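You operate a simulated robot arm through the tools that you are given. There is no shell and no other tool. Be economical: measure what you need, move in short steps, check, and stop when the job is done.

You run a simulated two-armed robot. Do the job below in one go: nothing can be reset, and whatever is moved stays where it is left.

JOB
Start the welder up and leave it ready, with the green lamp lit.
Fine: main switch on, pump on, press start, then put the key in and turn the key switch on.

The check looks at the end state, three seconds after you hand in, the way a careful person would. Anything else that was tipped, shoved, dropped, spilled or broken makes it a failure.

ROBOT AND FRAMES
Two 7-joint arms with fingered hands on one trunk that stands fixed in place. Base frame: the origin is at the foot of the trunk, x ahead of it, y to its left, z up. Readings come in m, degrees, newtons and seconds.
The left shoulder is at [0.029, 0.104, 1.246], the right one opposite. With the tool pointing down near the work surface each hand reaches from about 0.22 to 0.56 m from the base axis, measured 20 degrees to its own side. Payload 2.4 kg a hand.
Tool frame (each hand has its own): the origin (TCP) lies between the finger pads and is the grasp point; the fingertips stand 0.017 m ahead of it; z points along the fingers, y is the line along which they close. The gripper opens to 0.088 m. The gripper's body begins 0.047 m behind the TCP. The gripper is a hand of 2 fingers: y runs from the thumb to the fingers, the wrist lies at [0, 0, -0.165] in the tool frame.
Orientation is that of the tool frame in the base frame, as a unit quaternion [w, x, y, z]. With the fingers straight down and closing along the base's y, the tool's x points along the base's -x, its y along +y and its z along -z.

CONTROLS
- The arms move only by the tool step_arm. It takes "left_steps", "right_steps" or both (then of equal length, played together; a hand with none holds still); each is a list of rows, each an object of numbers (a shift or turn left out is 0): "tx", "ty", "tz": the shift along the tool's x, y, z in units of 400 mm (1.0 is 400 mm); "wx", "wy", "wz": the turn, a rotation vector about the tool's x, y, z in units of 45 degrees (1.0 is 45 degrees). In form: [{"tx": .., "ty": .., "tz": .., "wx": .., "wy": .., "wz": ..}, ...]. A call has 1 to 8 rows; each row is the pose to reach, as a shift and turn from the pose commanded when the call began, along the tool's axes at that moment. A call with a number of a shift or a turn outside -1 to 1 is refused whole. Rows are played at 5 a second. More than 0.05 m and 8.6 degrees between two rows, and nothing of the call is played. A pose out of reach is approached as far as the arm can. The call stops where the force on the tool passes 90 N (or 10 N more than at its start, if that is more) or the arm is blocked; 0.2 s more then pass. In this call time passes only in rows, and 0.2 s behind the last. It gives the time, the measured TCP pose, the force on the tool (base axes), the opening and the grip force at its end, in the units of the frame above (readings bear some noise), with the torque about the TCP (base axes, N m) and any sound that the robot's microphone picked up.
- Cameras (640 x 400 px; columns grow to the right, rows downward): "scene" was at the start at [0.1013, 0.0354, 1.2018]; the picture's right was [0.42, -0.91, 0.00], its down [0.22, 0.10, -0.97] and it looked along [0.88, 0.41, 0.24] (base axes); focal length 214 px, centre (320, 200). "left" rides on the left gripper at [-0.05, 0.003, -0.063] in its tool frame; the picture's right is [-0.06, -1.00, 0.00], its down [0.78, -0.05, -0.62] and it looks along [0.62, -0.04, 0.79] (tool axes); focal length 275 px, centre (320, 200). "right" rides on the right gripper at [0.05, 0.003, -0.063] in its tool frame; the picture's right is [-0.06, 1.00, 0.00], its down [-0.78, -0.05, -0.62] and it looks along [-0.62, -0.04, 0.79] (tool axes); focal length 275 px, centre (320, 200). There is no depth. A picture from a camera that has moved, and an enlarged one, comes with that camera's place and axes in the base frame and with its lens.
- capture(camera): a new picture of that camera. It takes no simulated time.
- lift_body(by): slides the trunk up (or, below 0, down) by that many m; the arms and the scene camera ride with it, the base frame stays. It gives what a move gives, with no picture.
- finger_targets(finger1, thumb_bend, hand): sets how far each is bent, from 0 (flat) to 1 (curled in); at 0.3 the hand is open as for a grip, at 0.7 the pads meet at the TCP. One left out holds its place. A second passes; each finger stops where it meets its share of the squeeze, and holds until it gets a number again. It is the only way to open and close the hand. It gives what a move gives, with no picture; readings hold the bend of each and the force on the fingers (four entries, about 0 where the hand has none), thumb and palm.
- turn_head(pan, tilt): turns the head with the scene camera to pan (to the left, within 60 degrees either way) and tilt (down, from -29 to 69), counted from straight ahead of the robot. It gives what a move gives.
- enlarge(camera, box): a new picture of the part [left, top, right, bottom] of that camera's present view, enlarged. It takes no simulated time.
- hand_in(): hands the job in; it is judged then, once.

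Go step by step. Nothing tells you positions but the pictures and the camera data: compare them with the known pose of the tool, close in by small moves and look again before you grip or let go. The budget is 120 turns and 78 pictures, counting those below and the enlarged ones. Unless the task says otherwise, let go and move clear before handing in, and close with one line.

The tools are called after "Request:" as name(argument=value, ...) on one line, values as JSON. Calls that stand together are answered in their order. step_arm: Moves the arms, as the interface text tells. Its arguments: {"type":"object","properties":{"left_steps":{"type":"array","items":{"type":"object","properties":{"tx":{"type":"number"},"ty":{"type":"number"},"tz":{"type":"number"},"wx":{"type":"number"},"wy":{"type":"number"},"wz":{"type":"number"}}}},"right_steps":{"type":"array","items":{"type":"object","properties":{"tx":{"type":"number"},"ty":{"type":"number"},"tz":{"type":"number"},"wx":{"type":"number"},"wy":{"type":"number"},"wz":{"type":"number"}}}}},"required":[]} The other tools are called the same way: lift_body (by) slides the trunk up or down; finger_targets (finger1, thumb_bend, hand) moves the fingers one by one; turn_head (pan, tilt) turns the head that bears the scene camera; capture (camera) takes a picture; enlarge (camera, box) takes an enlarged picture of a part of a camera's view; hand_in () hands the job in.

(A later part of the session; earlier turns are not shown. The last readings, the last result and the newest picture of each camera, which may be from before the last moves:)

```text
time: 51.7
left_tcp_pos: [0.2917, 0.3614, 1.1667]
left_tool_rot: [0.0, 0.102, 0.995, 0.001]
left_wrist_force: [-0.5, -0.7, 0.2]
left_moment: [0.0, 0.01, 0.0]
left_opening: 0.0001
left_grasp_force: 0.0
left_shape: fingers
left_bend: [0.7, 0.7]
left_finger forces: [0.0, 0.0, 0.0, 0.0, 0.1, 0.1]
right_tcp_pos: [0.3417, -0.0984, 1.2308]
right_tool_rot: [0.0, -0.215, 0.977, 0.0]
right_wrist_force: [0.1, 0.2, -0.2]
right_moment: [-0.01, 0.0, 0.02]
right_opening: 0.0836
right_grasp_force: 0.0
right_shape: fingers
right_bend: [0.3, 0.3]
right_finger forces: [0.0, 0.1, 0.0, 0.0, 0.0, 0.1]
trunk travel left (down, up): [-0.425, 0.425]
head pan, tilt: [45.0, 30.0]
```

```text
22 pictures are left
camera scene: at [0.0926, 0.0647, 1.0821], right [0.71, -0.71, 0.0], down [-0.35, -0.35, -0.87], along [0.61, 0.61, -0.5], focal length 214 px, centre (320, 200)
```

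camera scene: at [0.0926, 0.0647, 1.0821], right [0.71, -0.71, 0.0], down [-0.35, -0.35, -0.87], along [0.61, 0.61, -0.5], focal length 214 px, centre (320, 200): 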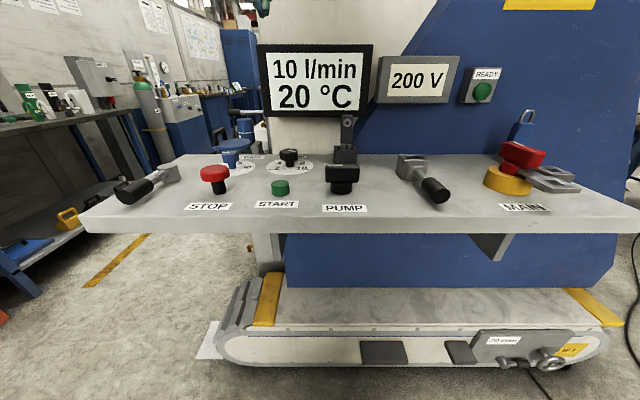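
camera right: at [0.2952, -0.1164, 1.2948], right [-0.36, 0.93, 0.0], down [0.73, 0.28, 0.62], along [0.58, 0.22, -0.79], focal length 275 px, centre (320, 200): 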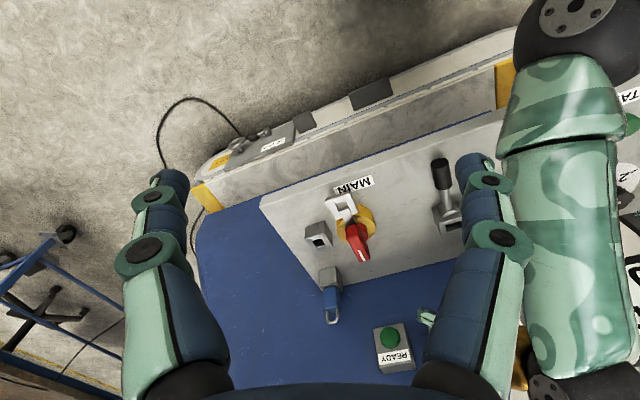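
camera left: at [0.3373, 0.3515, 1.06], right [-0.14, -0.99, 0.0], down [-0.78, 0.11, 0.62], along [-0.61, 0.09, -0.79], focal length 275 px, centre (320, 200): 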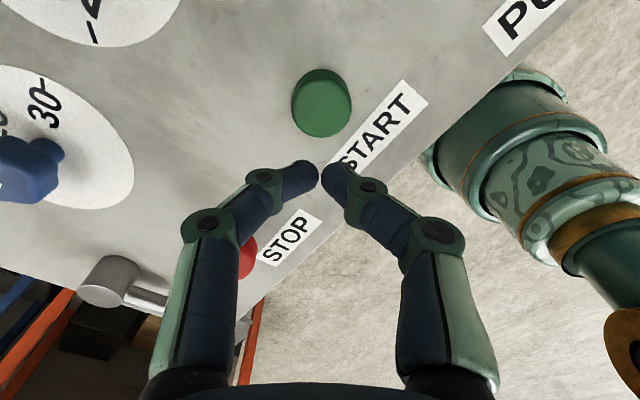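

Voltage is 200 V. Next the key: tag at ≈(0.474,0.366), z 0.95–1.01; socket of the key switch at ≈(0.538,0.225,0.935). I open the left hand, turn it 45°, and tilt it 25° outward for reach and clearance of the display.

Request:
finger_targets(hand="left", finger1=0.3, thumb_bend=0.3)

Request:
step_arm(left_steps=[{"tx": -0.031, "ty": -0.011, "tz": 0.02, "wz": -0.166}, {"tx": -0.062, "ty": -0.022, "tz": 0.04, "wz": -0.333}, {"tx": -0.093, "ty": -0.033, "tz": 0.06, "wz": -0.5}, {"tx": -0.124, "ty": -0.044, "tz": 0.08, "wz": -0.666}, {"tx": -0.155, "ty": -0.055, "tz": 0.1, "wz": -0.833}, {"tx": -0.187, "ty": -0.066, "tz": 0.117, "wz": -1.0}])

Request:
step_arm(left_steps=[{"wz": -0.13}, {"wz": -0.26}])

Request:
step_arm(left_steps=[{"wy": -0.18}, {"wy": -0.37}, {"wy": -0.556}])

Request:
capture(camera="left")

```text
time: 52.7
left_tcp_pos: [0.2916, 0.3618, 1.1643]
left_tool_rot: [0.0, 0.102, 0.995, 0.0]
left_wrist_force: [0.2, 0.3, -0.3]
left_moment: [-0.02, -0.03, -0.01]
left_opening: 0.0836
left_grasp_force: 0.1
left_shape: fingers
left_bend: [0.3, 0.3]
left_finger forces: [0.0, 0.0, 0.0, 0.1, 0.0, 0.0]
right_tcp_pos: [0.3424, -0.0988, 1.2313]
right_tool_rot: [0.0, -0.215, 0.977, -0.001]
right_wrist_force: [0.3, 0.6, 0.0]
right_moment: [0.03, 0.0, -0.03]
right_opening: 0.0837
right_grasp_force: 0.0
right_shape: fingers
right_bend: [0.3, 0.3]
right_finger forces: [0.1, 0.1, 0.1, 0.0, 0.0, 0.0]
trunk travel left (down, up): [-0.425, 0.425]
head pan, tilt: [45.0, 30.0]
```

```text
time: 54.1
left_tcp_pos: [0.3577, 0.3205, 1.1174]
left_tool_rot: [0.0, -0.288, 0.958, -0.001]
left_wrist_force: [1.0, -0.2, -0.4]
left_moment: [-0.02, 0.0, -0.01]
left_opening: 0.0836
left_grasp_force: 0.1
left_shape: fingers
left_bend: [0.3, 0.3]
left_finger forces: [0.0, 0.1, 0.0, 0.1, 0.1, 0.0]
right_tcp_pos: [0.3409, -0.0982, 1.2312]
right_tool_rot: [-0.001, -0.215, 0.977, 0.0]
right_wrist_force: [0.1, 0.1, -0.4]
right_moment: [0.01, 0.0, 0.02]
right_opening: 0.0835
right_grasp_force: 0.1
right_shape: fingers
right_bend: [0.3, 0.3]
right_finger forces: [0.1, 0.1, 0.0, 0.0, 0.0, 0.1]
trunk travel left (down, up): [-0.425, 0.425]
head pan, tilt: [45.0, 30.0]
```

```text
time: 54.7
left_tcp_pos: [0.3585, 0.321, 1.1181]
left_tool_rot: [0.001, -0.385, 0.923, 0.0]
left_wrist_force: [-0.3, 0.6, -0.6]
left_moment: [0.02, 0.0, -0.02]
left_opening: 0.0838
left_grasp_force: 0.0
left_shape: fingers
left_bend: [0.3, 0.3]
left_finger forces: [0.0, 0.1, 0.0, 0.0, 0.0, 0.1]
right_tcp_pos: [0.3413, -0.0979, 1.2313]
right_tool_rot: [0.0, -0.215, 0.977, 0.0]
right_wrist_force: [0.4, -0.2, 0.5]
right_moment: [0.02, -0.01, 0.02]
right_opening: 0.0836
right_grasp_force: 0.0
right_shape: fingers
right_bend: [0.3, 0.3]
right_finger forces: [0.0, 0.0, 0.0, 0.0, 0.0, 0.0]
trunk travel left (down, up): [-0.425, 0.425]
head pan, tilt: [45.0, 30.0]
```

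```text
time: 55.5
left_tcp_pos: [0.3578, 0.3192, 1.1189]
left_tool_rot: [0.2, -0.374, 0.902, 0.083]
left_wrist_force: [-0.6, -0.4, 0.6]
left_moment: [0.02, -0.02, 0.03]
left_opening: 0.0837
left_grasp_force: 0.1
left_shape: fingers
left_bend: [0.3, 0.3]
left_finger forces: [0.0, 0.0, 0.0, 0.0, 0.1, 0.0]
right_tcp_pos: [0.3412, -0.0982, 1.2311]
right_tool_rot: [0.0, -0.215, 0.977, 0.0]
right_wrist_force: [-0.5, -0.5, -0.3]
right_moment: [0.01, 0.04, 0.0]
right_opening: 0.0834
right_grasp_force: 0.0
right_shape: fingers
right_bend: [0.3, 0.3]
right_finger forces: [0.0, 0.1, 0.1, 0.0, 0.0, 0.0]
trunk travel left (down, up): [-0.425, 0.425]
head pan, tilt: [45.0, 30.0]
```

```text
21 pictures are left
camera left: at [0.3687, 0.3361, 1.1985], right [0.74, -0.67, 0.03], down [-0.65, -0.72, 0.23], along [-0.13, -0.19, -0.97], focal length 275 px, centre (320, 200)
```

left: 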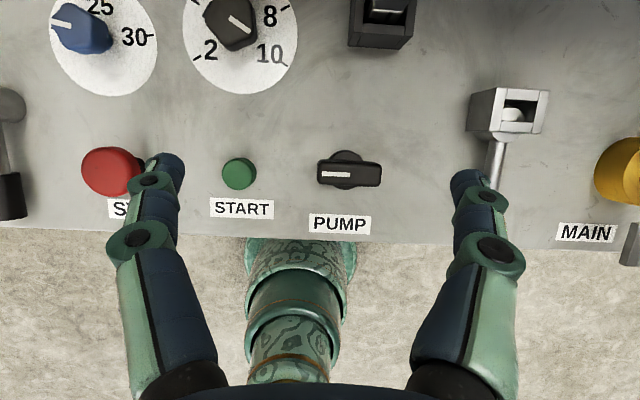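

I move to just short of the key tag along the tilted approach line.

Request:
step_arm(left_steps=[{"tx": -0.042, "ty": -0.042, "tz": 0.068}, {"tx": -0.084, "ty": -0.085, "tz": 0.136}, {"tx": -0.125, "ty": -0.127, "tz": 0.203}])

Request:
capture(camera="left")

Request:
enlarge(camera="scene", box=[260, 60, 460, 200])

```text
time: 56.3
left_tcp_pos: [0.4515, 0.3402, 1.0652]
left_tool_rot: [0.2, -0.374, 0.902, 0.083]
left_wrist_force: [0.7, 0.0, 0.7]
left_moment: [0.0, -0.04, 0.02]
left_opening: 0.0834
left_grasp_force: 0.0
left_shape: fingers
left_bend: [0.3, 0.3]
left_finger forces: [0.0, 0.0, 0.0, 0.1, 0.1, 0.0]
right_tcp_pos: [0.3418, -0.0989, 1.2305]
right_tool_rot: [-0.001, -0.214, 0.977, 0.0]
right_wrist_force: [-1.1, 0.3, 0.3]
right_moment: [-0.02, -0.02, -0.05]
right_opening: 0.0832
right_grasp_force: 0.0
right_shape: fingers
right_bend: [0.3, 0.3]
right_finger forces: [0.0, 0.0, 0.0, 0.0, 0.1, 0.0]
trunk travel left (down, up): [-0.425, 0.425]
head pan, tilt: [45.0, 30.0]
```

```text
20 pictures are left
camera left: at [0.4616, 0.3568, 1.1449], right [0.75, -0.67, 0.03], down [-0.65, -0.72, 0.23], along [-0.13, -0.19, -0.97], focal length 275 px, centre (320, 200)
```

left: 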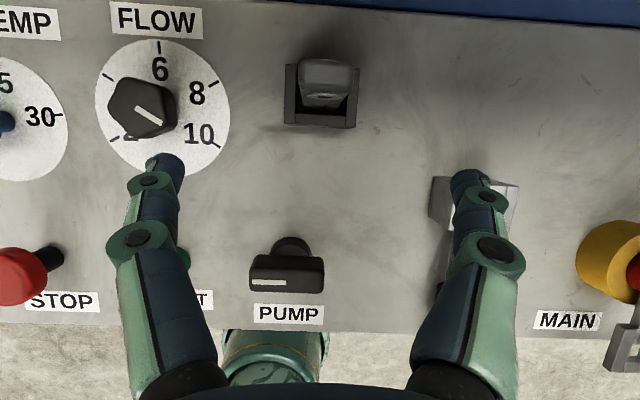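

```text
2.86 times, centred on (360, 130) of scene
camera zoom: at [0.0928, 0.0648, 1.0821], right [0.71, -0.71, 0.0], down [-0.35, -0.35, -0.87], along [0.61, 0.61, -0.5], focal length 613 px, centre (206, 400)
```

zoom: 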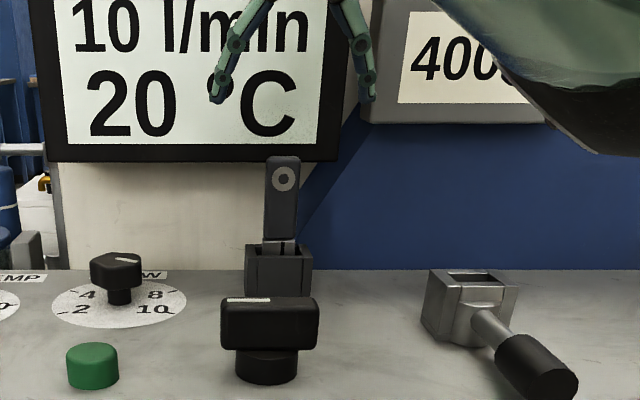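

Tag centre is ≈(0.484,0.372). I slide in around it.

Request:
step_arm(left_steps=[{"tx": -0.005, "ty": -0.001, "tz": 0.08}, {"tx": -0.01, "ty": -0.002, "tz": 0.16}, {"tx": -0.015, "ty": -0.003, "tz": 0.236}])

Request:
enlarge(camera="scene", box=[290, 70, 430, 170])

Request:
capture(camera="left")

```text
time: 57.1
left_tcp_pos: [0.4818, 0.3734, 0.9824]
left_tool_rot: [0.199, -0.374, 0.902, 0.083]
left_wrist_force: [0.0, 0.7, -0.3]
left_moment: [0.0, -0.01, 0.0]
left_opening: 0.0835
left_grasp_force: 0.1
left_shape: fingers
left_bend: [0.3, 0.3]
left_finger forces: [0.1, 0.0, 0.1, 0.0, 0.0, 0.0]
right_tcp_pos: [0.3417, -0.0982, 1.231]
right_tool_rot: [0.0, -0.214, 0.977, 0.0]
right_wrist_force: [0.7, -0.6, -0.1]
right_moment: [0.04, 0.01, 0.02]
right_opening: 0.0836
right_grasp_force: 0.1
right_shape: fingers
right_bend: [0.3, 0.3]
right_finger forces: [0.0, 0.0, 0.0, 0.0, 0.0, 0.0]
trunk travel left (down, up): [-0.425, 0.425]
head pan, tilt: [45.0, 30.0]
```

```text
4.00 times, centred on (360, 120) of scene
camera zoom: at [0.0928, 0.0648, 1.0821], right [0.71, -0.71, 0.0], down [-0.35, -0.35, -0.87], along [0.61, 0.61, -0.5], focal length 858 px, centre (160, 520)
```

zoom: 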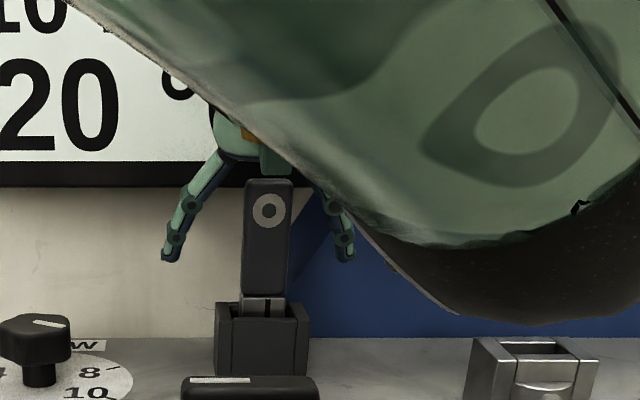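

```text
17 pictures are left
camera left: at [0.4923, 0.3904, 1.0608], right [0.75, -0.67, 0.03], down [-0.65, -0.72, 0.23], along [-0.13, -0.19, -0.97], focal length 275 px, centre (320, 200)
```

left: 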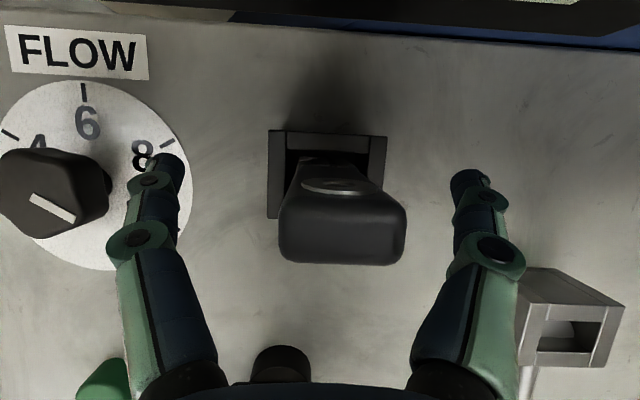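

The tag is between the fingers, 4 mm off to one side. I centre, close, and lift vertically.

Request:
step_arm(left_steps=[{"ty": -0.01}])

Request:
finger_targets(hand="left", finger1=0.75, thumb_bend=0.75)

Request:
step_arm(left_steps=[{"tx": -0.02, "tz": -0.043}, {"tx": -0.04, "tz": -0.086}, {"tx": -0.06, "tz": -0.129}, {"tx": -0.08, "tz": -0.172}])

Request:
capture(camera="left")

```text
time: 57.5
left_tcp_pos: [0.4849, 0.3699, 0.9825]
left_tool_rot: [0.2, -0.374, 0.902, 0.083]
left_wrist_force: [-0.5, 0.3, 0.4]
left_moment: [-0.03, 0.0, 0.02]
left_opening: 0.0833
left_grasp_force: 0.0
left_shape: fingers
left_bend: [0.3, 0.3]
left_finger forces: [0.1, 0.1, 0.0, 0.1, 0.0, 0.0]
right_tcp_pos: [0.3425, -0.0983, 1.23]
right_tool_rot: [0.0, -0.215, 0.977, 0.0]
right_wrist_force: [-0.9, 0.2, -0.1]
right_moment: [-0.01, 0.0, -0.03]
right_opening: 0.0831
right_grasp_force: 0.1
right_shape: fingers
right_bend: [0.3, 0.3]
right_finger forces: [0.0, 0.1, 0.0, 0.0, 0.0, 0.0]
trunk travel left (down, up): [-0.425, 0.425]
head pan, tilt: [45.0, 30.0]
```

```text
time: 58.5
left_tcp_pos: [0.4849, 0.3694, 0.9831]
left_tool_rot: [0.199, -0.373, 0.903, 0.082]
left_wrist_force: [0.7, 0.0, 0.6]
left_moment: [0.0, -0.01, 0.0]
left_opening: 0.017
left_grasp_force: 7.7
left_shape: fingers
left_bend: [0.64, 0.66]
left_finger forces: [7.8, 0.0, 0.1, 0.0, 7.8, 0.0]
right_tcp_pos: [0.3416, -0.0997, 1.2311]
right_tool_rot: [0.0, -0.215, 0.977, 0.0]
right_wrist_force: [0.4, 0.4, -0.5]
right_moment: [0.0, -0.01, 0.04]
right_opening: 0.0836
right_grasp_force: 0.2
right_shape: fingers
right_bend: [0.3, 0.3]
right_finger forces: [0.1, 0.0, 0.0, 0.1, 0.0, 0.0]
trunk travel left (down, up): [-0.425, 0.425]
head pan, tilt: [45.0, 30.0]
```

```text
time: 59.5
left_tcp_pos: [0.4863, 0.3692, 1.0586]
left_tool_rot: [0.2, -0.373, 0.902, 0.082]
left_wrist_force: [-0.3, 0.0, -0.5]
left_moment: [0.04, 0.06, -0.01]
left_opening: 0.0168
left_grasp_force: 7.8
left_shape: fingers
left_bend: [0.64, 0.66]
left_finger forces: [7.9, 0.0, 0.1, 0.1, 7.8, 0.0]
right_tcp_pos: [0.3409, -0.0997, 1.2317]
right_tool_rot: [0.0, -0.215, 0.977, 0.0]
right_wrist_force: [-0.3, 1.5, -0.3]
right_moment: [-0.01, 0.01, -0.01]
right_opening: 0.0836
right_grasp_force: 0.0
right_shape: fingers
right_bend: [0.3, 0.3]
right_finger forces: [0.0, 0.0, 0.1, 0.1, 0.1, 0.0]
trunk travel left (down, up): [-0.425, 0.425]
head pan, tilt: [45.0, 30.0]
```

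```text
16 pictures are left
camera left: at [0.4961, 0.3852, 1.1386], right [0.75, -0.67, 0.03], down [-0.65, -0.72, 0.23], along [-0.13, -0.19, -0.97], focal length 275 px, centre (320, 200)
```

left: 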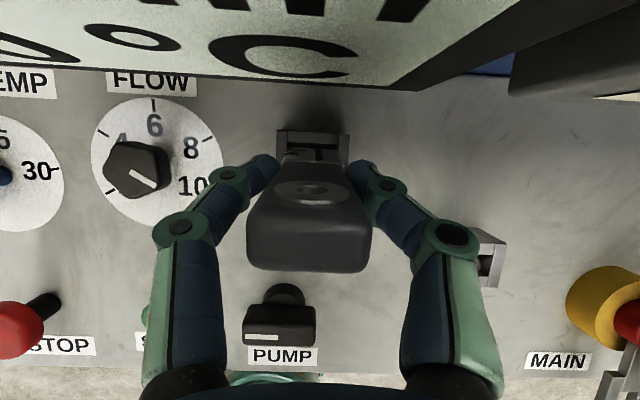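

Key is lifted out. I carry it over toward the socket (estimated shift 0.136 m right, 0.064 m toward me) and yaw the right camera to watch.

Request:
step_arm(left_steps=[{"tx": 0.036, "ty": -0.085, "tz": -0.017}, {"tx": 0.072, "ty": -0.17, "tz": -0.034}, {"tx": 0.108, "ty": -0.255, "tz": -0.05}, {"tx": 0.144, "ty": -0.34, "tz": -0.067}], right_steps=[{"wz": -0.11}, {"wz": -0.22}, {"wz": -0.33}, {"wz": -0.45}])

Request:
capture(camera="left")

Request:
capture(camera="right")

```text
time: 60.5
left_tcp_pos: [0.5379, 0.2233, 1.0585]
left_tool_rot: [0.2, -0.374, 0.902, 0.082]
left_wrist_force: [0.2, -0.1, -0.7]
left_moment: [0.02, 0.0, 0.0]
left_opening: 0.0168
left_grasp_force: 8.3
left_shape: fingers
left_bend: [0.65, 0.66]
left_finger forces: [7.8, 0.0, 0.0, 0.0, 7.7, 0.0]
right_tcp_pos: [0.3406, -0.1002, 1.2311]
right_tool_rot: [0.0, -0.384, 0.923, 0.0]
right_wrist_force: [1.0, -0.4, 0.0]
right_moment: [0.02, -0.03, 0.0]
right_opening: 0.0835
right_grasp_force: 0.0
right_shape: fingers
right_bend: [0.3, 0.3]
right_finger forces: [0.0, 0.0, 0.0, 0.1, 0.0, 0.0]
trunk travel left (down, up): [-0.425, 0.425]
head pan, tilt: [45.0, 30.0]
```

```text
15 pictures are left
camera left: at [0.5491, 0.2399, 1.1377], right [0.75, -0.67, 0.03], down [-0.65, -0.72, 0.23], along [-0.13, -0.19, -0.97], focal length 275 px, centre (320, 200)
```

left: 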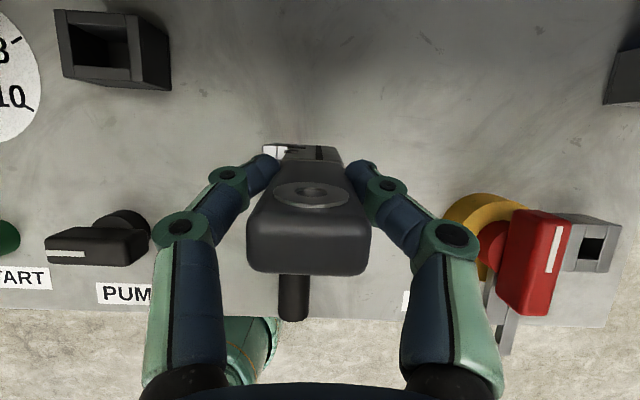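

```text
14 pictures are left
camera right: at [0.3045, -0.1319, 1.2952], right [-0.66, 0.75, 0.0], down [0.59, 0.52, 0.62], along [0.46, 0.41, -0.79], focal length 275 px, centre (320, 200)
```

right: 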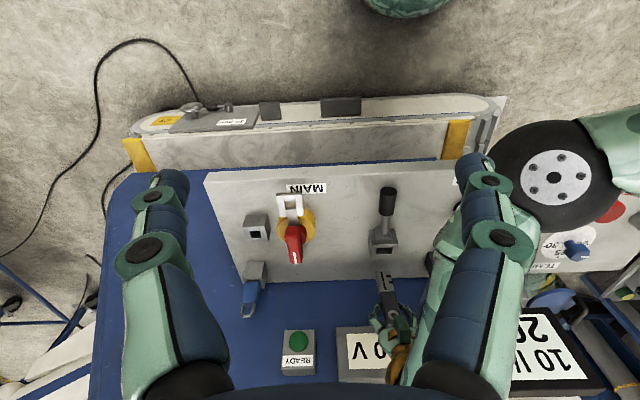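

Both views show the key near the socket. I zoom in on both.

Request:
enlarge(camera="left", box=[220, 110, 400, 220])

Request:
enlarge(camera="right", box=[340, 170, 450, 330])

```text
3.56 times, centred on (310, 165) of left
camera zoom: at [0.5491, 0.2399, 1.1377], right [0.75, -0.67, 0.03], down [-0.65, -0.72, 0.23], along [-0.13, -0.19, -0.97], focal length 979 px, centre (356, 324)
```

zoom: 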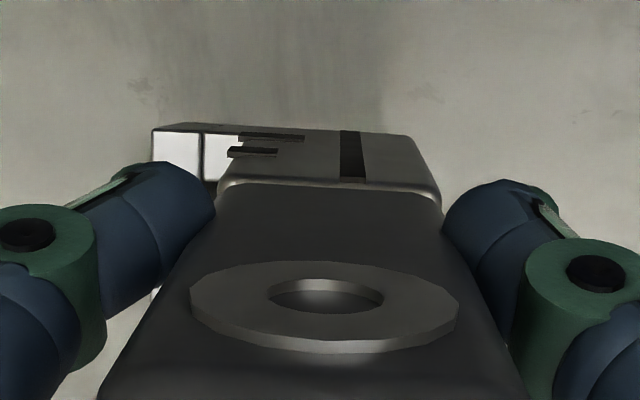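

```text
2.50 times, centred on (395, 250) of right
camera zoom: at [0.3045, -0.1319, 1.2952], right [-0.66, 0.75, 0.0], down [0.59, 0.52, 0.62], along [0.46, 0.41, -0.79], focal length 688 px, centre (132, 75)
```

zoom: 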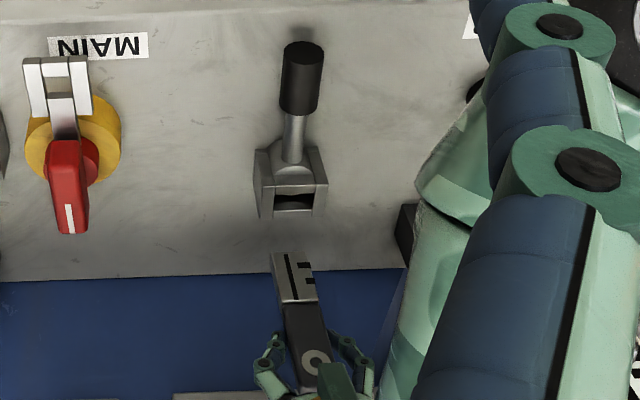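

The key has to go about 11 mm left and 9 mm toward me. I shift and lower until the blade is just above the socket.

Request:
step_arm(left_steps=[{"tx": 0.01, "ty": 0.014, "tz": -0.005}, {"tx": 0.0204, "ty": 0.0275, "tz": -0.0095}, {"tx": 0.038, "ty": 0.0275, "tz": 0.028}, {"tx": 0.055, "ty": 0.0275, "tz": 0.0655}])

Request:
enlarge(camera="right", box=[350, 180, 430, 280])

Request:
enlarge(camera="left", box=[220, 110, 400, 220])

```text
time: 61.5
left_tcp_pos: [0.5217, 0.2271, 1.025]
left_tool_rot: [0.2, -0.373, 0.902, 0.083]
left_wrist_force: [-0.8, 0.7, -1.1]
left_moment: [0.01, 0.0, 0.03]
left_opening: 0.0167
left_grasp_force: 8.1
left_shape: fingers
left_bend: [0.65, 0.66]
left_finger forces: [7.8, 0.0, 0.0, 0.0, 7.7, 0.1]
right_tcp_pos: [0.3419, -0.0993, 1.2307]
right_tool_rot: [0.0, -0.382, 0.924, 0.0]
right_wrist_force: [0.5, -0.1, 0.6]
right_moment: [-0.01, -0.02, 0.01]
right_opening: 0.0836
right_grasp_force: 0.1
right_shape: fingers
right_bend: [0.3, 0.3]
right_finger forces: [0.0, 0.0, 0.0, 0.0, 0.0, 0.0]
trunk travel left (down, up): [-0.425, 0.425]
head pan, tilt: [45.0, 30.0]
```

```text
4.00 times, centred on (390, 230) of right
camera zoom: at [0.3044, -0.1316, 1.2952], right [-0.66, 0.75, 0.0], down [0.59, 0.52, 0.62], along [0.46, 0.41, -0.79], focal length 1101 px, centre (40, 80)
```

zoom: 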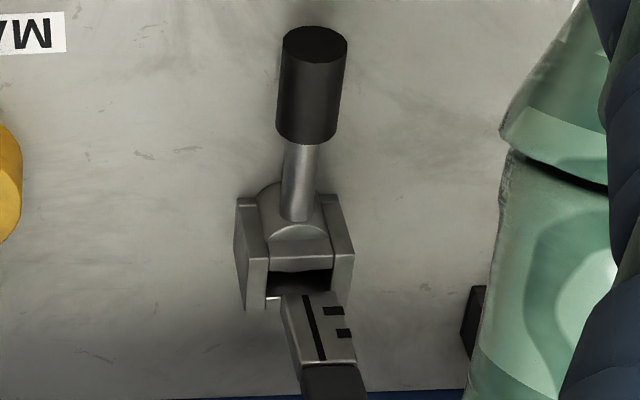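

```text
3.56 times, centred on (310, 165) of left
camera zoom: at [0.533, 0.2437, 1.1043], right [0.75, -0.67, 0.03], down [-0.65, -0.72, 0.23], along [-0.13, -0.19, -0.97], focal length 979 px, centre (356, 324)
```

zoom: 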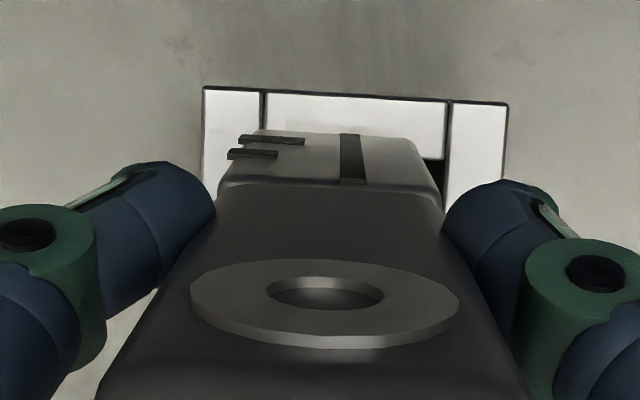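

Nearly aligned: 3 mm more right and 4 mm toward me. Then I lower gently and watch the force.

Request:
step_arm(left_steps=[{"tx": 0.009, "ty": -0.0075, "tz": -0.0042}, {"tx": 0.0143, "ty": -0.0075, "tz": 0.0072}, {"tx": 0.0195, "ty": -0.0075, "tz": 0.0185}, {"tx": 0.0235, "ty": -0.0075, "tz": 0.027}])

Request:
enlarge(camera="right", box=[350, 180, 430, 280])

```text
time: 62.5
left_tcp_pos: [0.5217, 0.2228, 1.0148]
left_tool_rot: [0.202, -0.373, 0.902, 0.083]
left_wrist_force: [-0.5, -2.5, 17.0]
left_moment: [0.07, -0.05, -0.02]
left_opening: 0.0164
left_grasp_force: 10.5
left_shape: fingers
left_bend: [0.7, 0.68]
left_finger forces: [9.7, 0.0, 0.0, 0.0, 11.5, 0.0]
right_tcp_pos: [0.3395, -0.1004, 1.2311]
right_tool_rot: [0.001, -0.383, 0.924, 0.001]
right_wrist_force: [-0.3, -0.1, 0.5]
right_moment: [0.01, 0.02, 0.0]
right_opening: 0.0838
right_grasp_force: 0.2
right_shape: fingers
right_bend: [0.3, 0.3]
right_finger forces: [0.0, 0.0, 0.1, 0.1, 0.0, 0.1]
trunk travel left (down, up): [-0.425, 0.425]
head pan, tilt: [45.0, 30.0]
```

```text
4.00 times, centred on (390, 230) of right
camera zoom: at [0.3027, -0.1328, 1.2957], right [-0.66, 0.75, 0.0], down [0.59, 0.52, 0.62], along [0.46, 0.41, -0.78], focal length 1101 px, centre (40, 80)
```

zoom: 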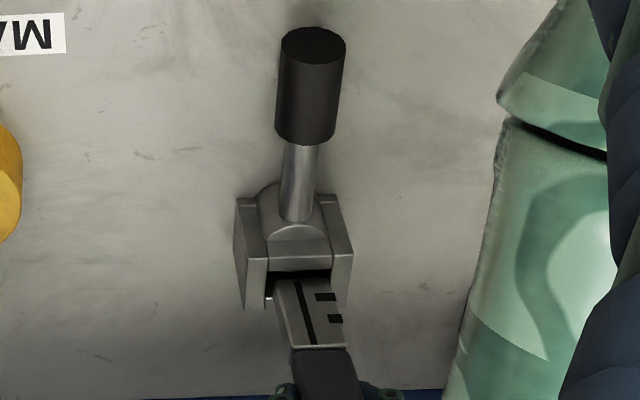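

Request:
enlarge(camera="left", box=[240, 110, 380, 200])

```text
4.44 times, centred on (310, 155) of left
camera zoom: at [0.5323, 0.2397, 1.0942], right [0.74, -0.67, 0.03], down [-0.65, -0.72, 0.22], along [-0.13, -0.19, -0.97], focal length 1224 px, centre (364, 400)
```

zoom: 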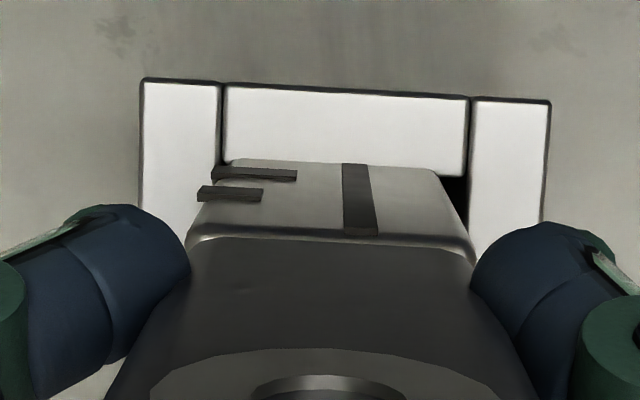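

The blade's rear edge sits on the socket's rear bar. I raise slightly, shift 3 mm toward me and 2 mm right, and lower again.

Request:
step_arm(left_steps=[{"tx": -0.0063, "tz": -0.0136}, {"tx": 0.0005, "ty": -0.005, "tz": -0.0168}, {"tx": 0.0068, "ty": -0.005, "tz": -0.0032}, {"tx": 0.0132, "ty": -0.005, "tz": 0.0104}, {"tx": 0.0195, "ty": -0.005, "tz": 0.024}])

```text
time: 63.7
left_tcp_pos: [0.5198, 0.2207, 1.0031]
left_tool_rot: [0.202, -0.374, 0.901, 0.083]
left_wrist_force: [-2.1, -2.9, 16.9]
left_moment: [0.05, -0.06, -0.01]
left_opening: 0.0164
left_grasp_force: 10.9
left_shape: fingers
left_bend: [0.7, 0.68]
left_finger forces: [11.3, 0.0, 0.0, 0.1, 10.6, 0.0]
right_tcp_pos: [0.3389, -0.1005, 1.2336]
right_tool_rot: [0.001, -0.383, 0.924, -0.001]
right_wrist_force: [0.2, 0.3, 0.3]
right_moment: [0.03, 0.01, -0.01]
right_opening: 0.0834
right_grasp_force: 0.1
right_shape: fingers
right_bend: [0.3, 0.3]
right_finger forces: [0.0, 0.0, 0.0, 0.1, 0.0, 0.1]
trunk travel left (down, up): [-0.425, 0.425]
head pan, tilt: [45.0, 30.0]
```

Request:
enlarge(camera="right", box=[350, 180, 430, 280])

```text
4.00 times, centred on (390, 230) of right
camera zoom: at [0.3023, -0.1327, 1.2957], right [-0.66, 0.75, 0.0], down [0.59, 0.52, 0.62], along [0.47, 0.41, -0.78], focal length 1101 px, centre (40, 80)
```

zoom: 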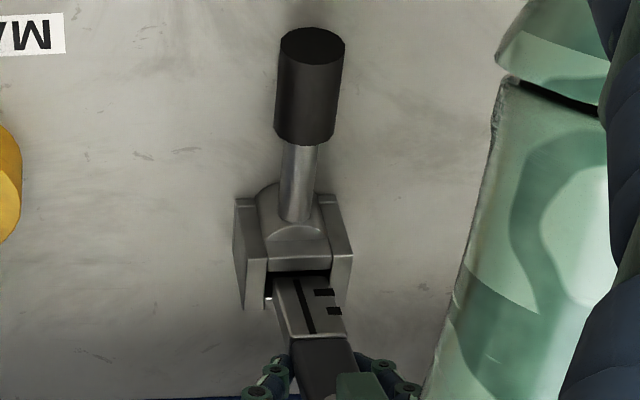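

Request:
enlarge(camera="left", box=[240, 110, 380, 200])

```text
4.44 times, centred on (310, 155) of left
camera zoom: at [0.5298, 0.2359, 1.082], right [0.75, -0.67, 0.03], down [-0.65, -0.72, 0.23], along [-0.13, -0.19, -0.97], focal length 1224 px, centre (364, 400)
```

zoom: 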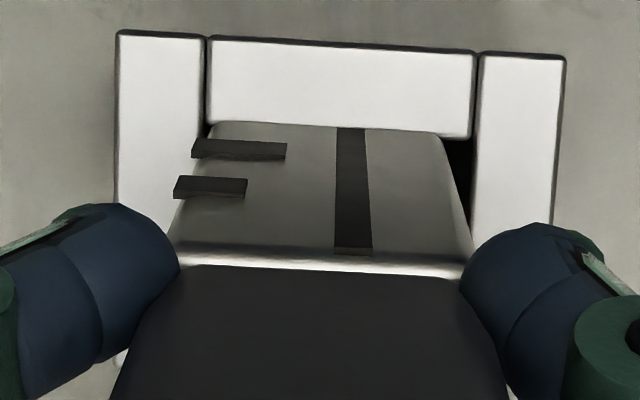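

The key has pivoted ~9° in the grip, its tip dragging on the rear bar. I raise, rotate the hand to bring the key upright, and look once.

Request:
step_arm(left_steps=[{"tx": -0.0126, "tz": -0.0272}, {"tx": -0.0232, "tz": -0.0498}, {"tx": -0.0255, "ty": -0.002, "tz": -0.049, "wy": 0.09}, {"tx": -0.0277, "ty": -0.004, "tz": -0.048, "wy": 0.18}])

Request:
enlarge(camera="left", box=[240, 90, 380, 200])

```text
time: 64.7
left_tcp_pos: [0.5261, 0.22, 1.0216]
left_tool_rot: [0.135, -0.378, 0.914, 0.056]
left_wrist_force: [0.4, -0.3, -1.4]
left_moment: [-0.01, 0.0, 0.02]
left_opening: 0.017
left_grasp_force: 7.5
left_shape: fingers
left_bend: [0.68, 0.68]
left_finger forces: [7.7, 0.0, 0.0, 0.0, 7.8, 0.0]
right_tcp_pos: [0.3418, -0.0992, 1.2318]
right_tool_rot: [0.0, -0.383, 0.924, 0.001]
right_wrist_force: [-0.6, -0.3, 0.1]
right_moment: [-0.01, -0.02, -0.01]
right_opening: 0.0833
right_grasp_force: 0.0
right_shape: fingers
right_bend: [0.3, 0.3]
right_finger forces: [0.0, 0.0, 0.0, 0.1, 0.0, 0.1]
trunk travel left (down, up): [-0.425, 0.425]
head pan, tilt: [45.0, 30.0]
```

```text
3.64 times, centred on (310, 145) of left
camera zoom: at [0.543, 0.2446, 1.0978], right [0.75, -0.66, 0.02], down [-0.62, -0.69, 0.37], along [-0.23, -0.28, -0.93], focal length 1001 px, centre (356, 400)
```

zoom: 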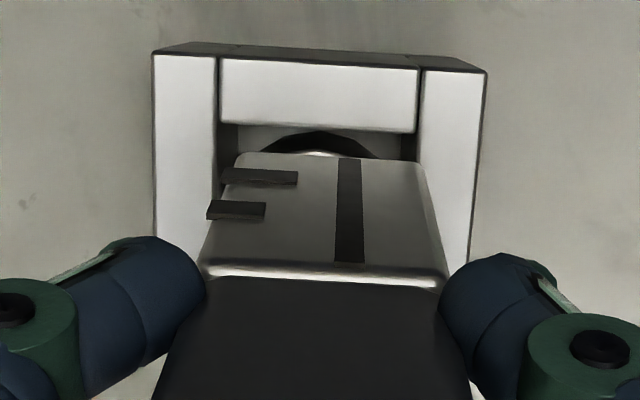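

Now the opening is clear behind the blade. I correct 1 mm left and a further 2°, then lower into the socket.

Request:
step_arm(left_steps=[{"ty": 0.0025, "wy": 0.05}, {"tx": 0.0058, "ty": 0.0025, "tz": 0.0191, "wy": 0.05}, {"tx": 0.0116, "ty": 0.0025, "tz": 0.0383, "wy": 0.05}, {"tx": 0.0173, "ty": 0.0025, "tz": 0.0574, "wy": 0.05}])

```text
time: 65.7
left_tcp_pos: [0.5226, 0.2203, 0.9988]
left_tool_rot: [0.118, -0.38, 0.916, 0.048]
left_wrist_force: [0.4, 0.5, -0.5]
left_moment: [0.03, -0.01, 0.0]
left_opening: 0.0168
left_grasp_force: 8.2
left_shape: fingers
left_bend: [0.68, 0.68]
left_finger forces: [7.8, 0.0, 0.0, 0.0, 7.7, 0.1]
right_tcp_pos: [0.3408, -0.0996, 1.2317]
right_tool_rot: [0.0, -0.383, 0.924, 0.0]
right_wrist_force: [-0.1, -0.5, 0.5]
right_moment: [-0.02, -0.01, 0.0]
right_opening: 0.0834
right_grasp_force: 0.1
right_shape: fingers
right_bend: [0.3, 0.3]
right_finger forces: [0.0, 0.0, 0.0, 0.0, 0.1, 0.0]
trunk travel left (down, up): [-0.425, 0.425]
head pan, tilt: [45.0, 30.0]
```

No resistance: the blade is entering. I continue down.

Request:
step_arm(left_steps=[{"tx": 0.0038, "tz": 0.0145}, {"tx": 0.0076, "tz": 0.029}, {"tx": 0.0102, "tz": 0.0387}])

```text
time: 66.5
left_tcp_pos: [0.5233, 0.2216, 0.9826]
left_tool_rot: [0.119, -0.379, 0.916, 0.049]
left_wrist_force: [-0.4, 1.4, 0.4]
left_moment: [0.04, 0.0, -0.02]
left_opening: 0.0167
left_grasp_force: 8.0
left_shape: fingers
left_bend: [0.68, 0.68]
left_finger forces: [7.9, 0.0, 0.1, 0.0, 7.8, 0.1]
right_tcp_pos: [0.3411, -0.0998, 1.2312]
right_tool_rot: [0.0, -0.383, 0.924, 0.0]
right_wrist_force: [0.0, -0.1, 0.5]
right_moment: [0.0, 0.02, 0.01]
right_opening: 0.0835
right_grasp_force: 0.0
right_shape: fingers
right_bend: [0.3, 0.3]
right_finger forces: [0.0, 0.0, 0.0, 0.1, 0.1, 0.0]
trunk travel left (down, up): [-0.425, 0.425]
head pan, tilt: [45.0, 30.0]
```

Request:
step_arm(left_steps=[{"tx": 0.0025, "tz": 0.0097}, {"tx": 0.005, "tz": 0.0193}, {"tx": 0.0076, "tz": 0.029}])

Request:
enlarge(camera="right", box=[330, 150, 450, 290])

```text
time: 67.3
left_tcp_pos: [0.5249, 0.2214, 0.9727]
left_tool_rot: [0.12, -0.38, 0.916, 0.048]
left_wrist_force: [3.4, 2.1, 11.9]
left_moment: [0.07, -0.06, -0.07]
left_opening: 0.0166
left_grasp_force: 10.1
left_shape: fingers
left_bend: [0.69, 0.68]
left_finger forces: [8.8, 0.0, 0.1, 0.0, 10.0, 0.0]
right_tcp_pos: [0.341, -0.0998, 1.2314]
right_tool_rot: [0.0, -0.383, 0.924, 0.001]
right_wrist_force: [-0.6, -0.6, -0.2]
right_moment: [0.0, 0.02, -0.03]
right_opening: 0.0835
right_grasp_force: 0.0
right_shape: fingers
right_bend: [0.3, 0.3]
right_finger forces: [0.0, 0.0, 0.1, 0.0, 0.0, 0.0]
trunk travel left (down, up): [-0.425, 0.425]
head pan, tilt: [45.0, 30.0]
```

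```text
2.86 times, centred on (390, 220) of right
camera zoom: at [0.3039, -0.1317, 1.2955], right [-0.66, 0.75, 0.0], down [0.59, 0.52, 0.62], along [0.46, 0.41, -0.79], focal length 786 px, centre (120, 143)
```

zoom: 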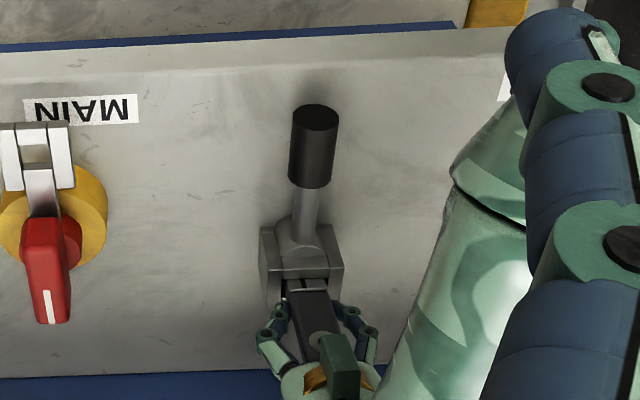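

The key is seated to its collar. I release it, back off along the hand axis, and hover over the lever's black grip (≈(0.44,0.145,0.922)).

Request:
finger_targets(hand="left", finger1=0.3, thumb_bend=0.3)

Request:
step_arm(left_steps=[{"tz": -0.08}, {"tz": -0.16}, {"tz": -0.25}])

Request:
step_arm(left_steps=[{"tx": 0.082, "ty": 0.005, "tz": 0.046}, {"tx": 0.165, "ty": 0.011, "tz": 0.093}, {"tx": 0.247, "ty": 0.016, "tz": 0.139}])

Request:
capture(camera="left")

```text
time: 68.3
left_tcp_pos: [0.5236, 0.2223, 0.9698]
left_tool_rot: [0.118, -0.38, 0.916, 0.049]
left_wrist_force: [-0.1, -0.7, 0.1]
left_moment: [0.0, 0.02, 0.04]
left_opening: 0.0834
left_grasp_force: 0.0
left_shape: fingers
left_bend: [0.3, 0.3]
left_finger forces: [0.0, 0.0, 0.1, 0.0, 0.0, 0.0]
right_tcp_pos: [0.3409, -0.0994, 1.231]
right_tool_rot: [0.0, -0.382, 0.924, 0.0]
right_wrist_force: [-0.2, 0.2, 0.1]
right_moment: [0.0, 0.01, 0.01]
right_opening: 0.0836
right_grasp_force: 0.1
right_shape: fingers
right_bend: [0.3, 0.3]
right_finger forces: [0.0, 0.0, 0.1, 0.0, 0.1, 0.0]
trunk travel left (down, up): [-0.425, 0.425]
head pan, tilt: [45.0, 30.0]
```

```text
time: 69.1
left_tcp_pos: [0.5047, 0.2014, 1.0716]
left_tool_rot: [0.118, -0.379, 0.916, 0.049]
left_wrist_force: [-0.7, -0.8, -1.1]
left_moment: [0.03, 0.0, -0.02]
left_opening: 0.0834
left_grasp_force: 0.0
left_shape: fingers
left_bend: [0.3, 0.3]
left_finger forces: [0.0, 0.0, 0.0, 0.0, 0.0, 0.1]
right_tcp_pos: [0.3411, -0.0996, 1.2302]
right_tool_rot: [0.0, -0.382, 0.924, 0.0]
right_wrist_force: [-1.4, -0.2, -0.3]
right_moment: [0.0, 0.02, 0.0]
right_opening: 0.0833
right_grasp_force: 0.0
right_shape: fingers
right_bend: [0.3, 0.3]
right_finger forces: [0.0, 0.0, 0.0, 0.0, 0.0, 0.0]
trunk travel left (down, up): [-0.425, 0.425]
head pan, tilt: [45.0, 30.0]
```

```text
time: 69.9
left_tcp_pos: [0.445, 0.1539, 0.9904]
left_tool_rot: [0.121, -0.38, 0.915, 0.051]
left_wrist_force: [0.8, 0.6, -0.4]
left_moment: [0.01, -0.04, -0.01]
left_opening: 0.0832
left_grasp_force: 0.0
left_shape: fingers
left_bend: [0.3, 0.3]
left_finger forces: [0.0, 0.0, 0.0, 0.0, 0.1, 0.1]
right_tcp_pos: [0.3404, -0.0985, 1.2302]
right_tool_rot: [0.0, -0.382, 0.924, 0.001]
right_wrist_force: [0.3, -0.7, 0.2]
right_moment: [0.01, 0.01, -0.05]
right_opening: 0.0836
right_grasp_force: 0.1
right_shape: fingers
right_bend: [0.3, 0.3]
right_finger forces: [0.0, 0.0, 0.0, 0.0, 0.0, 0.0]
trunk travel left (down, up): [-0.425, 0.425]
head pan, tilt: [45.0, 30.0]
```

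```text
3 pictures are left
camera left: at [0.4641, 0.1794, 1.0642], right [0.75, -0.66, 0.01], down [-0.61, -0.69, 0.39], along [-0.25, -0.3, -0.92], focal length 275 px, centre (320, 200)
```

left: 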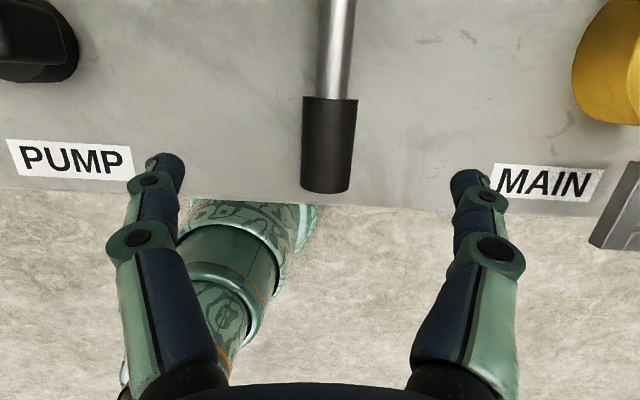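

The lever grip is between the fingers. I lower, close on it, and test it with a small move to the left (clockwise).

Request:
step_arm(left_steps=[{"tx": 0.017, "ty": -0.009, "tz": 0.077}, {"tx": 0.035, "ty": -0.009, "tz": 0.1535}])

Request:
finger_targets(hand="left", finger1=0.7, thumb_bend=0.7)

Request:
step_arm(left_steps=[{"ty": 0.01, "wz": 0.05, "wx": 0.013}, {"ty": 0.02, "wz": 0.1, "wx": 0.026}])

```text
time: 70.5
left_tcp_pos: [0.4496, 0.16, 0.9302]
left_tool_rot: [0.125, -0.384, 0.913, 0.058]
left_wrist_force: [0.3, 0.0, -0.5]
left_moment: [0.01, 0.0, -0.02]
left_opening: 0.0834
left_grasp_force: 0.0
left_shape: fingers
left_bend: [0.3, 0.3]
left_finger forces: [0.1, 0.0, 0.0, 0.1, 0.1, 0.0]
right_tcp_pos: [0.3415, -0.1, 1.2315]
right_tool_rot: [0.0, -0.383, 0.924, 0.0]
right_wrist_force: [-0.6, -0.4, 0.8]
right_moment: [-0.02, 0.0, -0.03]
right_opening: 0.0834
right_grasp_force: 0.1
right_shape: fingers
right_bend: [0.3, 0.3]
right_finger forces: [0.0, 0.0, 0.0, 0.0, 0.0, 0.0]
trunk travel left (down, up): [-0.425, 0.425]
head pan, tilt: [45.0, 30.0]
```

```text
time: 71.5
left_tcp_pos: [0.4502, 0.1596, 0.9294]
left_tool_rot: [0.125, -0.383, 0.913, 0.056]
left_wrist_force: [5.2, -3.9, -3.2]
left_moment: [-0.02, -0.02, -0.01]
left_opening: 0.017
left_grasp_force: 5.5
left_shape: fingers
left_bend: [0.64, 0.62]
left_finger forces: [2.7, 0.0, 0.0, 0.0, 8.8, 0.0]
right_tcp_pos: [0.3431, -0.1012, 1.2317]
right_tool_rot: [0.0, -0.382, 0.924, -0.001]
right_wrist_force: [0.5, 0.3, 1.1]
right_moment: [-0.01, 0.05, -0.01]
right_opening: 0.0834
right_grasp_force: 0.0
right_shape: fingers
right_bend: [0.3, 0.3]
right_finger forces: [0.1, 0.0, 0.0, 0.0, 0.0, 0.1]
trunk travel left (down, up): [-0.425, 0.425]
head pan, tilt: [45.0, 30.0]
```

```text
time: 72.1
left_tcp_pos: [0.4468, 0.1647, 0.9301]
left_tool_rot: [0.127, -0.346, 0.928, 0.053]
left_wrist_force: [11.0, -9.1, -2.7]
left_moment: [-0.09, -0.07, 0.04]
left_opening: 0.0187
left_grasp_force: 7.5
left_shape: fingers
left_bend: [0.68, 0.59]
left_finger forces: [0.6, 0.0, 0.0, 0.0, 14.7, 0.0]
right_tcp_pos: [0.3431, -0.1015, 1.2306]
right_tool_rot: [-0.001, -0.383, 0.924, 0.001]
right_wrist_force: [-0.4, -0.1, 0.0]
right_moment: [0.04, 0.02, 0.01]
right_opening: 0.0833
right_grasp_force: 0.1
right_shape: fingers
right_bend: [0.3, 0.3]
right_finger forces: [0.0, 0.0, 0.1, 0.0, 0.1, 0.0]
trunk travel left (down, up): [-0.425, 0.425]
head pan, tilt: [45.0, 30.0]
```

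Sideways it resists. I recentre on the lever and test lifting instead.

Request:
step_arm(left_steps=[{"ty": -0.012, "wz": -0.05, "wx": -0.013}, {"ty": -0.03, "wz": -0.1, "wx": -0.026}])

Request:
step_arm(left_steps=[{"tx": -0.005, "tz": -0.019}, {"tx": -0.01, "tz": -0.0387}])

```text
time: 72.7
left_tcp_pos: [0.4512, 0.1567, 0.9276]
left_tool_rot: [0.124, -0.384, 0.913, 0.057]
left_wrist_force: [5.8, 3.0, -0.2]
left_moment: [0.04, -0.06, 0.02]
left_opening: 0.016
left_grasp_force: 5.0
left_shape: fingers
left_bend: [0.63, 0.64]
left_finger forces: [3.6, 0.0, 0.1, 0.0, 6.0, 0.0]
right_tcp_pos: [0.3416, -0.0979, 1.2309]
right_tool_rot: [0.0, -0.384, 0.924, 0.0]
right_wrist_force: [-0.1, 0.8, -0.3]
right_moment: [-0.01, -0.02, 0.02]
right_opening: 0.0837
right_grasp_force: 0.0
right_shape: fingers
right_bend: [0.3, 0.3]
right_finger forces: [0.0, 0.0, 0.0, 0.1, 0.0, 0.1]
trunk travel left (down, up): [-0.425, 0.425]
head pan, tilt: [45.0, 30.0]
```

```text
time: 73.3
left_tcp_pos: [0.4503, 0.152, 0.943]
left_tool_rot: [0.122, -0.383, 0.914, 0.054]
left_wrist_force: [0.5, 0.1, -1.0]
left_moment: [0.03, 0.02, 0.0]
left_opening: 0.0148
left_grasp_force: 3.3
left_shape: fingers
left_bend: [0.6, 0.66]
left_finger forces: [3.1, 0.0, 0.0, 0.0, 3.3, 0.0]
right_tcp_pos: [0.3404, -0.0999, 1.2307]
right_tool_rot: [0.0, -0.383, 0.924, 0.0]
right_wrist_force: [-0.4, -0.8, 0.2]
right_moment: [0.04, 0.01, -0.03]
right_opening: 0.0837
right_grasp_force: 0.0
right_shape: fingers
right_bend: [0.3, 0.3]
right_finger forces: [0.0, 0.0, 0.0, 0.0, 0.0, 0.0]
trunk travel left (down, up): [-0.425, 0.425]
head pan, tilt: [45.0, 30.0]
```

It lifts freely. I follow the upward arc and check with the scene camera whether the lever follows.

Request:
step_arm(left_steps=[{"tx": -0.021, "tz": -0.023}, {"tx": -0.043, "tz": -0.0456}, {"tx": -0.066, "tz": -0.064}, {"tx": -0.089, "tz": -0.0826}])

Request:
capture(camera="right")

```text
time: 74.3
left_tcp_pos: [0.469, 0.1629, 0.982]
left_tool_rot: [0.117, -0.378, 0.917, 0.049]
left_wrist_force: [-0.1, -0.1, 0.0]
left_moment: [-0.03, -0.01, -0.01]
left_opening: 0.0003
left_grasp_force: 0.0
left_shape: fingers
left_bend: [0.7, 0.7]
left_finger forces: [0.0, 0.0, 0.1, 0.0, 0.0, 0.0]
right_tcp_pos: [0.3415, -0.0997, 1.2306]
right_tool_rot: [0.0, -0.383, 0.924, 0.0]
right_wrist_force: [-0.6, 0.3, -0.2]
right_moment: [0.03, -0.01, 0.04]
right_opening: 0.0835
right_grasp_force: 0.1
right_shape: fingers
right_bend: [0.3, 0.3]
right_finger forces: [0.0, 0.0, 0.0, 0.1, 0.0, 0.0]
trunk travel left (down, up): [-0.425, 0.425]
head pan, tilt: [45.0, 30.0]
```

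```text
2 pictures are left
camera right: at [0.3043, -0.1317, 1.2952], right [-0.66, 0.75, 0.0], down [0.59, 0.52, 0.62], along [0.46, 0.41, -0.79], focal length 275 px, centre (320, 200)
```

right: 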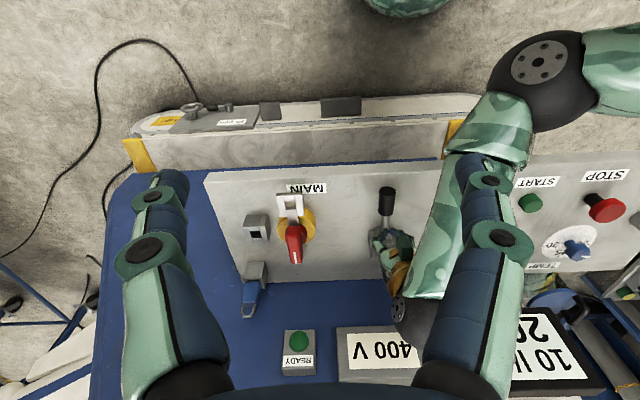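

The fingers slipped off upward; the lever stayed. It sits in a clevis with a crosswise axis, so it must swing up. I re-grip it with a firmer squeeze.

Request:
finger_targets(hand="left", finger1=0.3, thumb_bend=0.3)

Request:
step_arm(left_steps=[{"tx": 0.0508, "ty": 0.0195, "tz": -0.0133}, {"tx": 0.0699, "ty": 0.0195, "tz": 0.0592}, {"tx": 0.0876, "ty": 0.0195, "tz": 0.127}])

Request:
finger_targets(hand="left", finger1=1.0, thumb_bend=1.0)

```text
time: 75.3
left_tcp_pos: [0.4682, 0.1638, 0.9814]
left_tool_rot: [0.119, -0.38, 0.916, 0.049]
left_wrist_force: [-0.2, 0.7, 0.3]
left_moment: [-0.02, -0.04, 0.01]
left_opening: 0.0836
left_grasp_force: 0.0
left_shape: fingers
left_bend: [0.3, 0.3]
left_finger forces: [0.0, 0.1, 0.1, 0.1, 0.1, 0.0]
right_tcp_pos: [0.3407, -0.0998, 1.2317]
right_tool_rot: [0.001, -0.383, 0.924, 0.0]
right_wrist_force: [0.0, 0.5, 0.0]
right_moment: [-0.03, -0.01, 0.0]
right_opening: 0.0835
right_grasp_force: 0.0
right_shape: fingers
right_bend: [0.3, 0.3]
right_finger forces: [0.0, 0.0, 0.1, 0.0, 0.0, 0.0]
trunk travel left (down, up): [-0.425, 0.425]
head pan, tilt: [45.0, 30.0]
```

```text
time: 76.1
left_tcp_pos: [0.4501, 0.1654, 0.9267]
left_tool_rot: [0.125, -0.384, 0.913, 0.057]
left_wrist_force: [0.4, -0.2, 0.7]
left_moment: [0.02, -0.01, -0.02]
left_opening: 0.0836
left_grasp_force: 0.1
left_shape: fingers
left_bend: [0.3, 0.3]
left_finger forces: [0.0, 0.1, 0.1, 0.0, 0.0, 0.0]
right_tcp_pos: [0.3425, -0.0993, 1.2312]
right_tool_rot: [0.0, -0.383, 0.924, 0.0]
right_wrist_force: [0.7, 0.3, -0.2]
right_moment: [0.02, 0.01, 0.0]
right_opening: 0.0831
right_grasp_force: 0.1
right_shape: fingers
right_bend: [0.3, 0.3]
right_finger forces: [0.0, 0.0, 0.0, 0.0, 0.1, 0.1]
trunk travel left (down, up): [-0.425, 0.425]
head pan, tilt: [45.0, 30.0]
```

```text
time: 77.1
left_tcp_pos: [0.4502, 0.1641, 0.9269]
left_tool_rot: [0.123, -0.385, 0.913, 0.057]
left_wrist_force: [3.4, 0.3, -8.2]
left_moment: [-0.05, -0.03, -0.01]
left_opening: 0.0162
left_grasp_force: 12.0
left_shape: fingers
left_bend: [0.76, 0.61]
left_finger forces: [11.3, 0.1, 0.0, 0.0, 11.6, 0.0]
right_tcp_pos: [0.3423, -0.0986, 1.2299]
right_tool_rot: [0.0, -0.382, 0.924, 0.0]
right_wrist_force: [-0.7, 0.2, 0.2]
right_moment: [-0.02, 0.01, -0.02]
right_opening: 0.0835
right_grasp_force: 0.2
right_shape: fingers
right_bend: [0.3, 0.3]
right_finger forces: [0.1, 0.0, 0.0, 0.0, 0.0, 0.0]
trunk travel left (down, up): [-0.425, 0.425]
head pan, tilt: [45.0, 30.0]
```

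Firmer grip (12 N). I lift along the arc in small steps.

Request:
step_arm(left_steps=[{"tx": -0.007, "tz": -0.019, "wy": -0.05}, {"tx": -0.015, "tz": -0.038, "wy": -0.11}, {"tx": -0.027, "tz": -0.055, "wy": -0.16}, {"tx": -0.04, "tz": -0.071, "wy": -0.22}])

```text
time: 78.1
left_tcp_pos: [0.4553, 0.1698, 0.9613]
left_tool_rot: [0.204, -0.378, 0.899, 0.09]
left_wrist_force: [-0.1, 0.1, 0.7]
left_moment: [-0.02, -0.01, 0.01]
left_opening: 0.0084
left_grasp_force: 0.0
left_shape: fingers
left_bend: [0.91, 0.66]
left_finger forces: [0.0, 0.0, 0.1, 0.1, 0.0, 0.0]
right_tcp_pos: [0.3413, -0.0991, 1.231]
right_tool_rot: [-0.001, -0.383, 0.924, 0.0]
right_wrist_force: [0.8, -0.3, 0.6]
right_moment: [-0.03, 0.0, 0.01]
right_opening: 0.0836
right_grasp_force: 0.3
right_shape: fingers
right_bend: [0.3, 0.3]
right_finger forces: [0.0, 0.0, 0.0, 0.0, 0.0, 0.0]
trunk travel left (down, up): [-0.425, 0.425]
head pan, tilt: [45.0, 30.0]
```

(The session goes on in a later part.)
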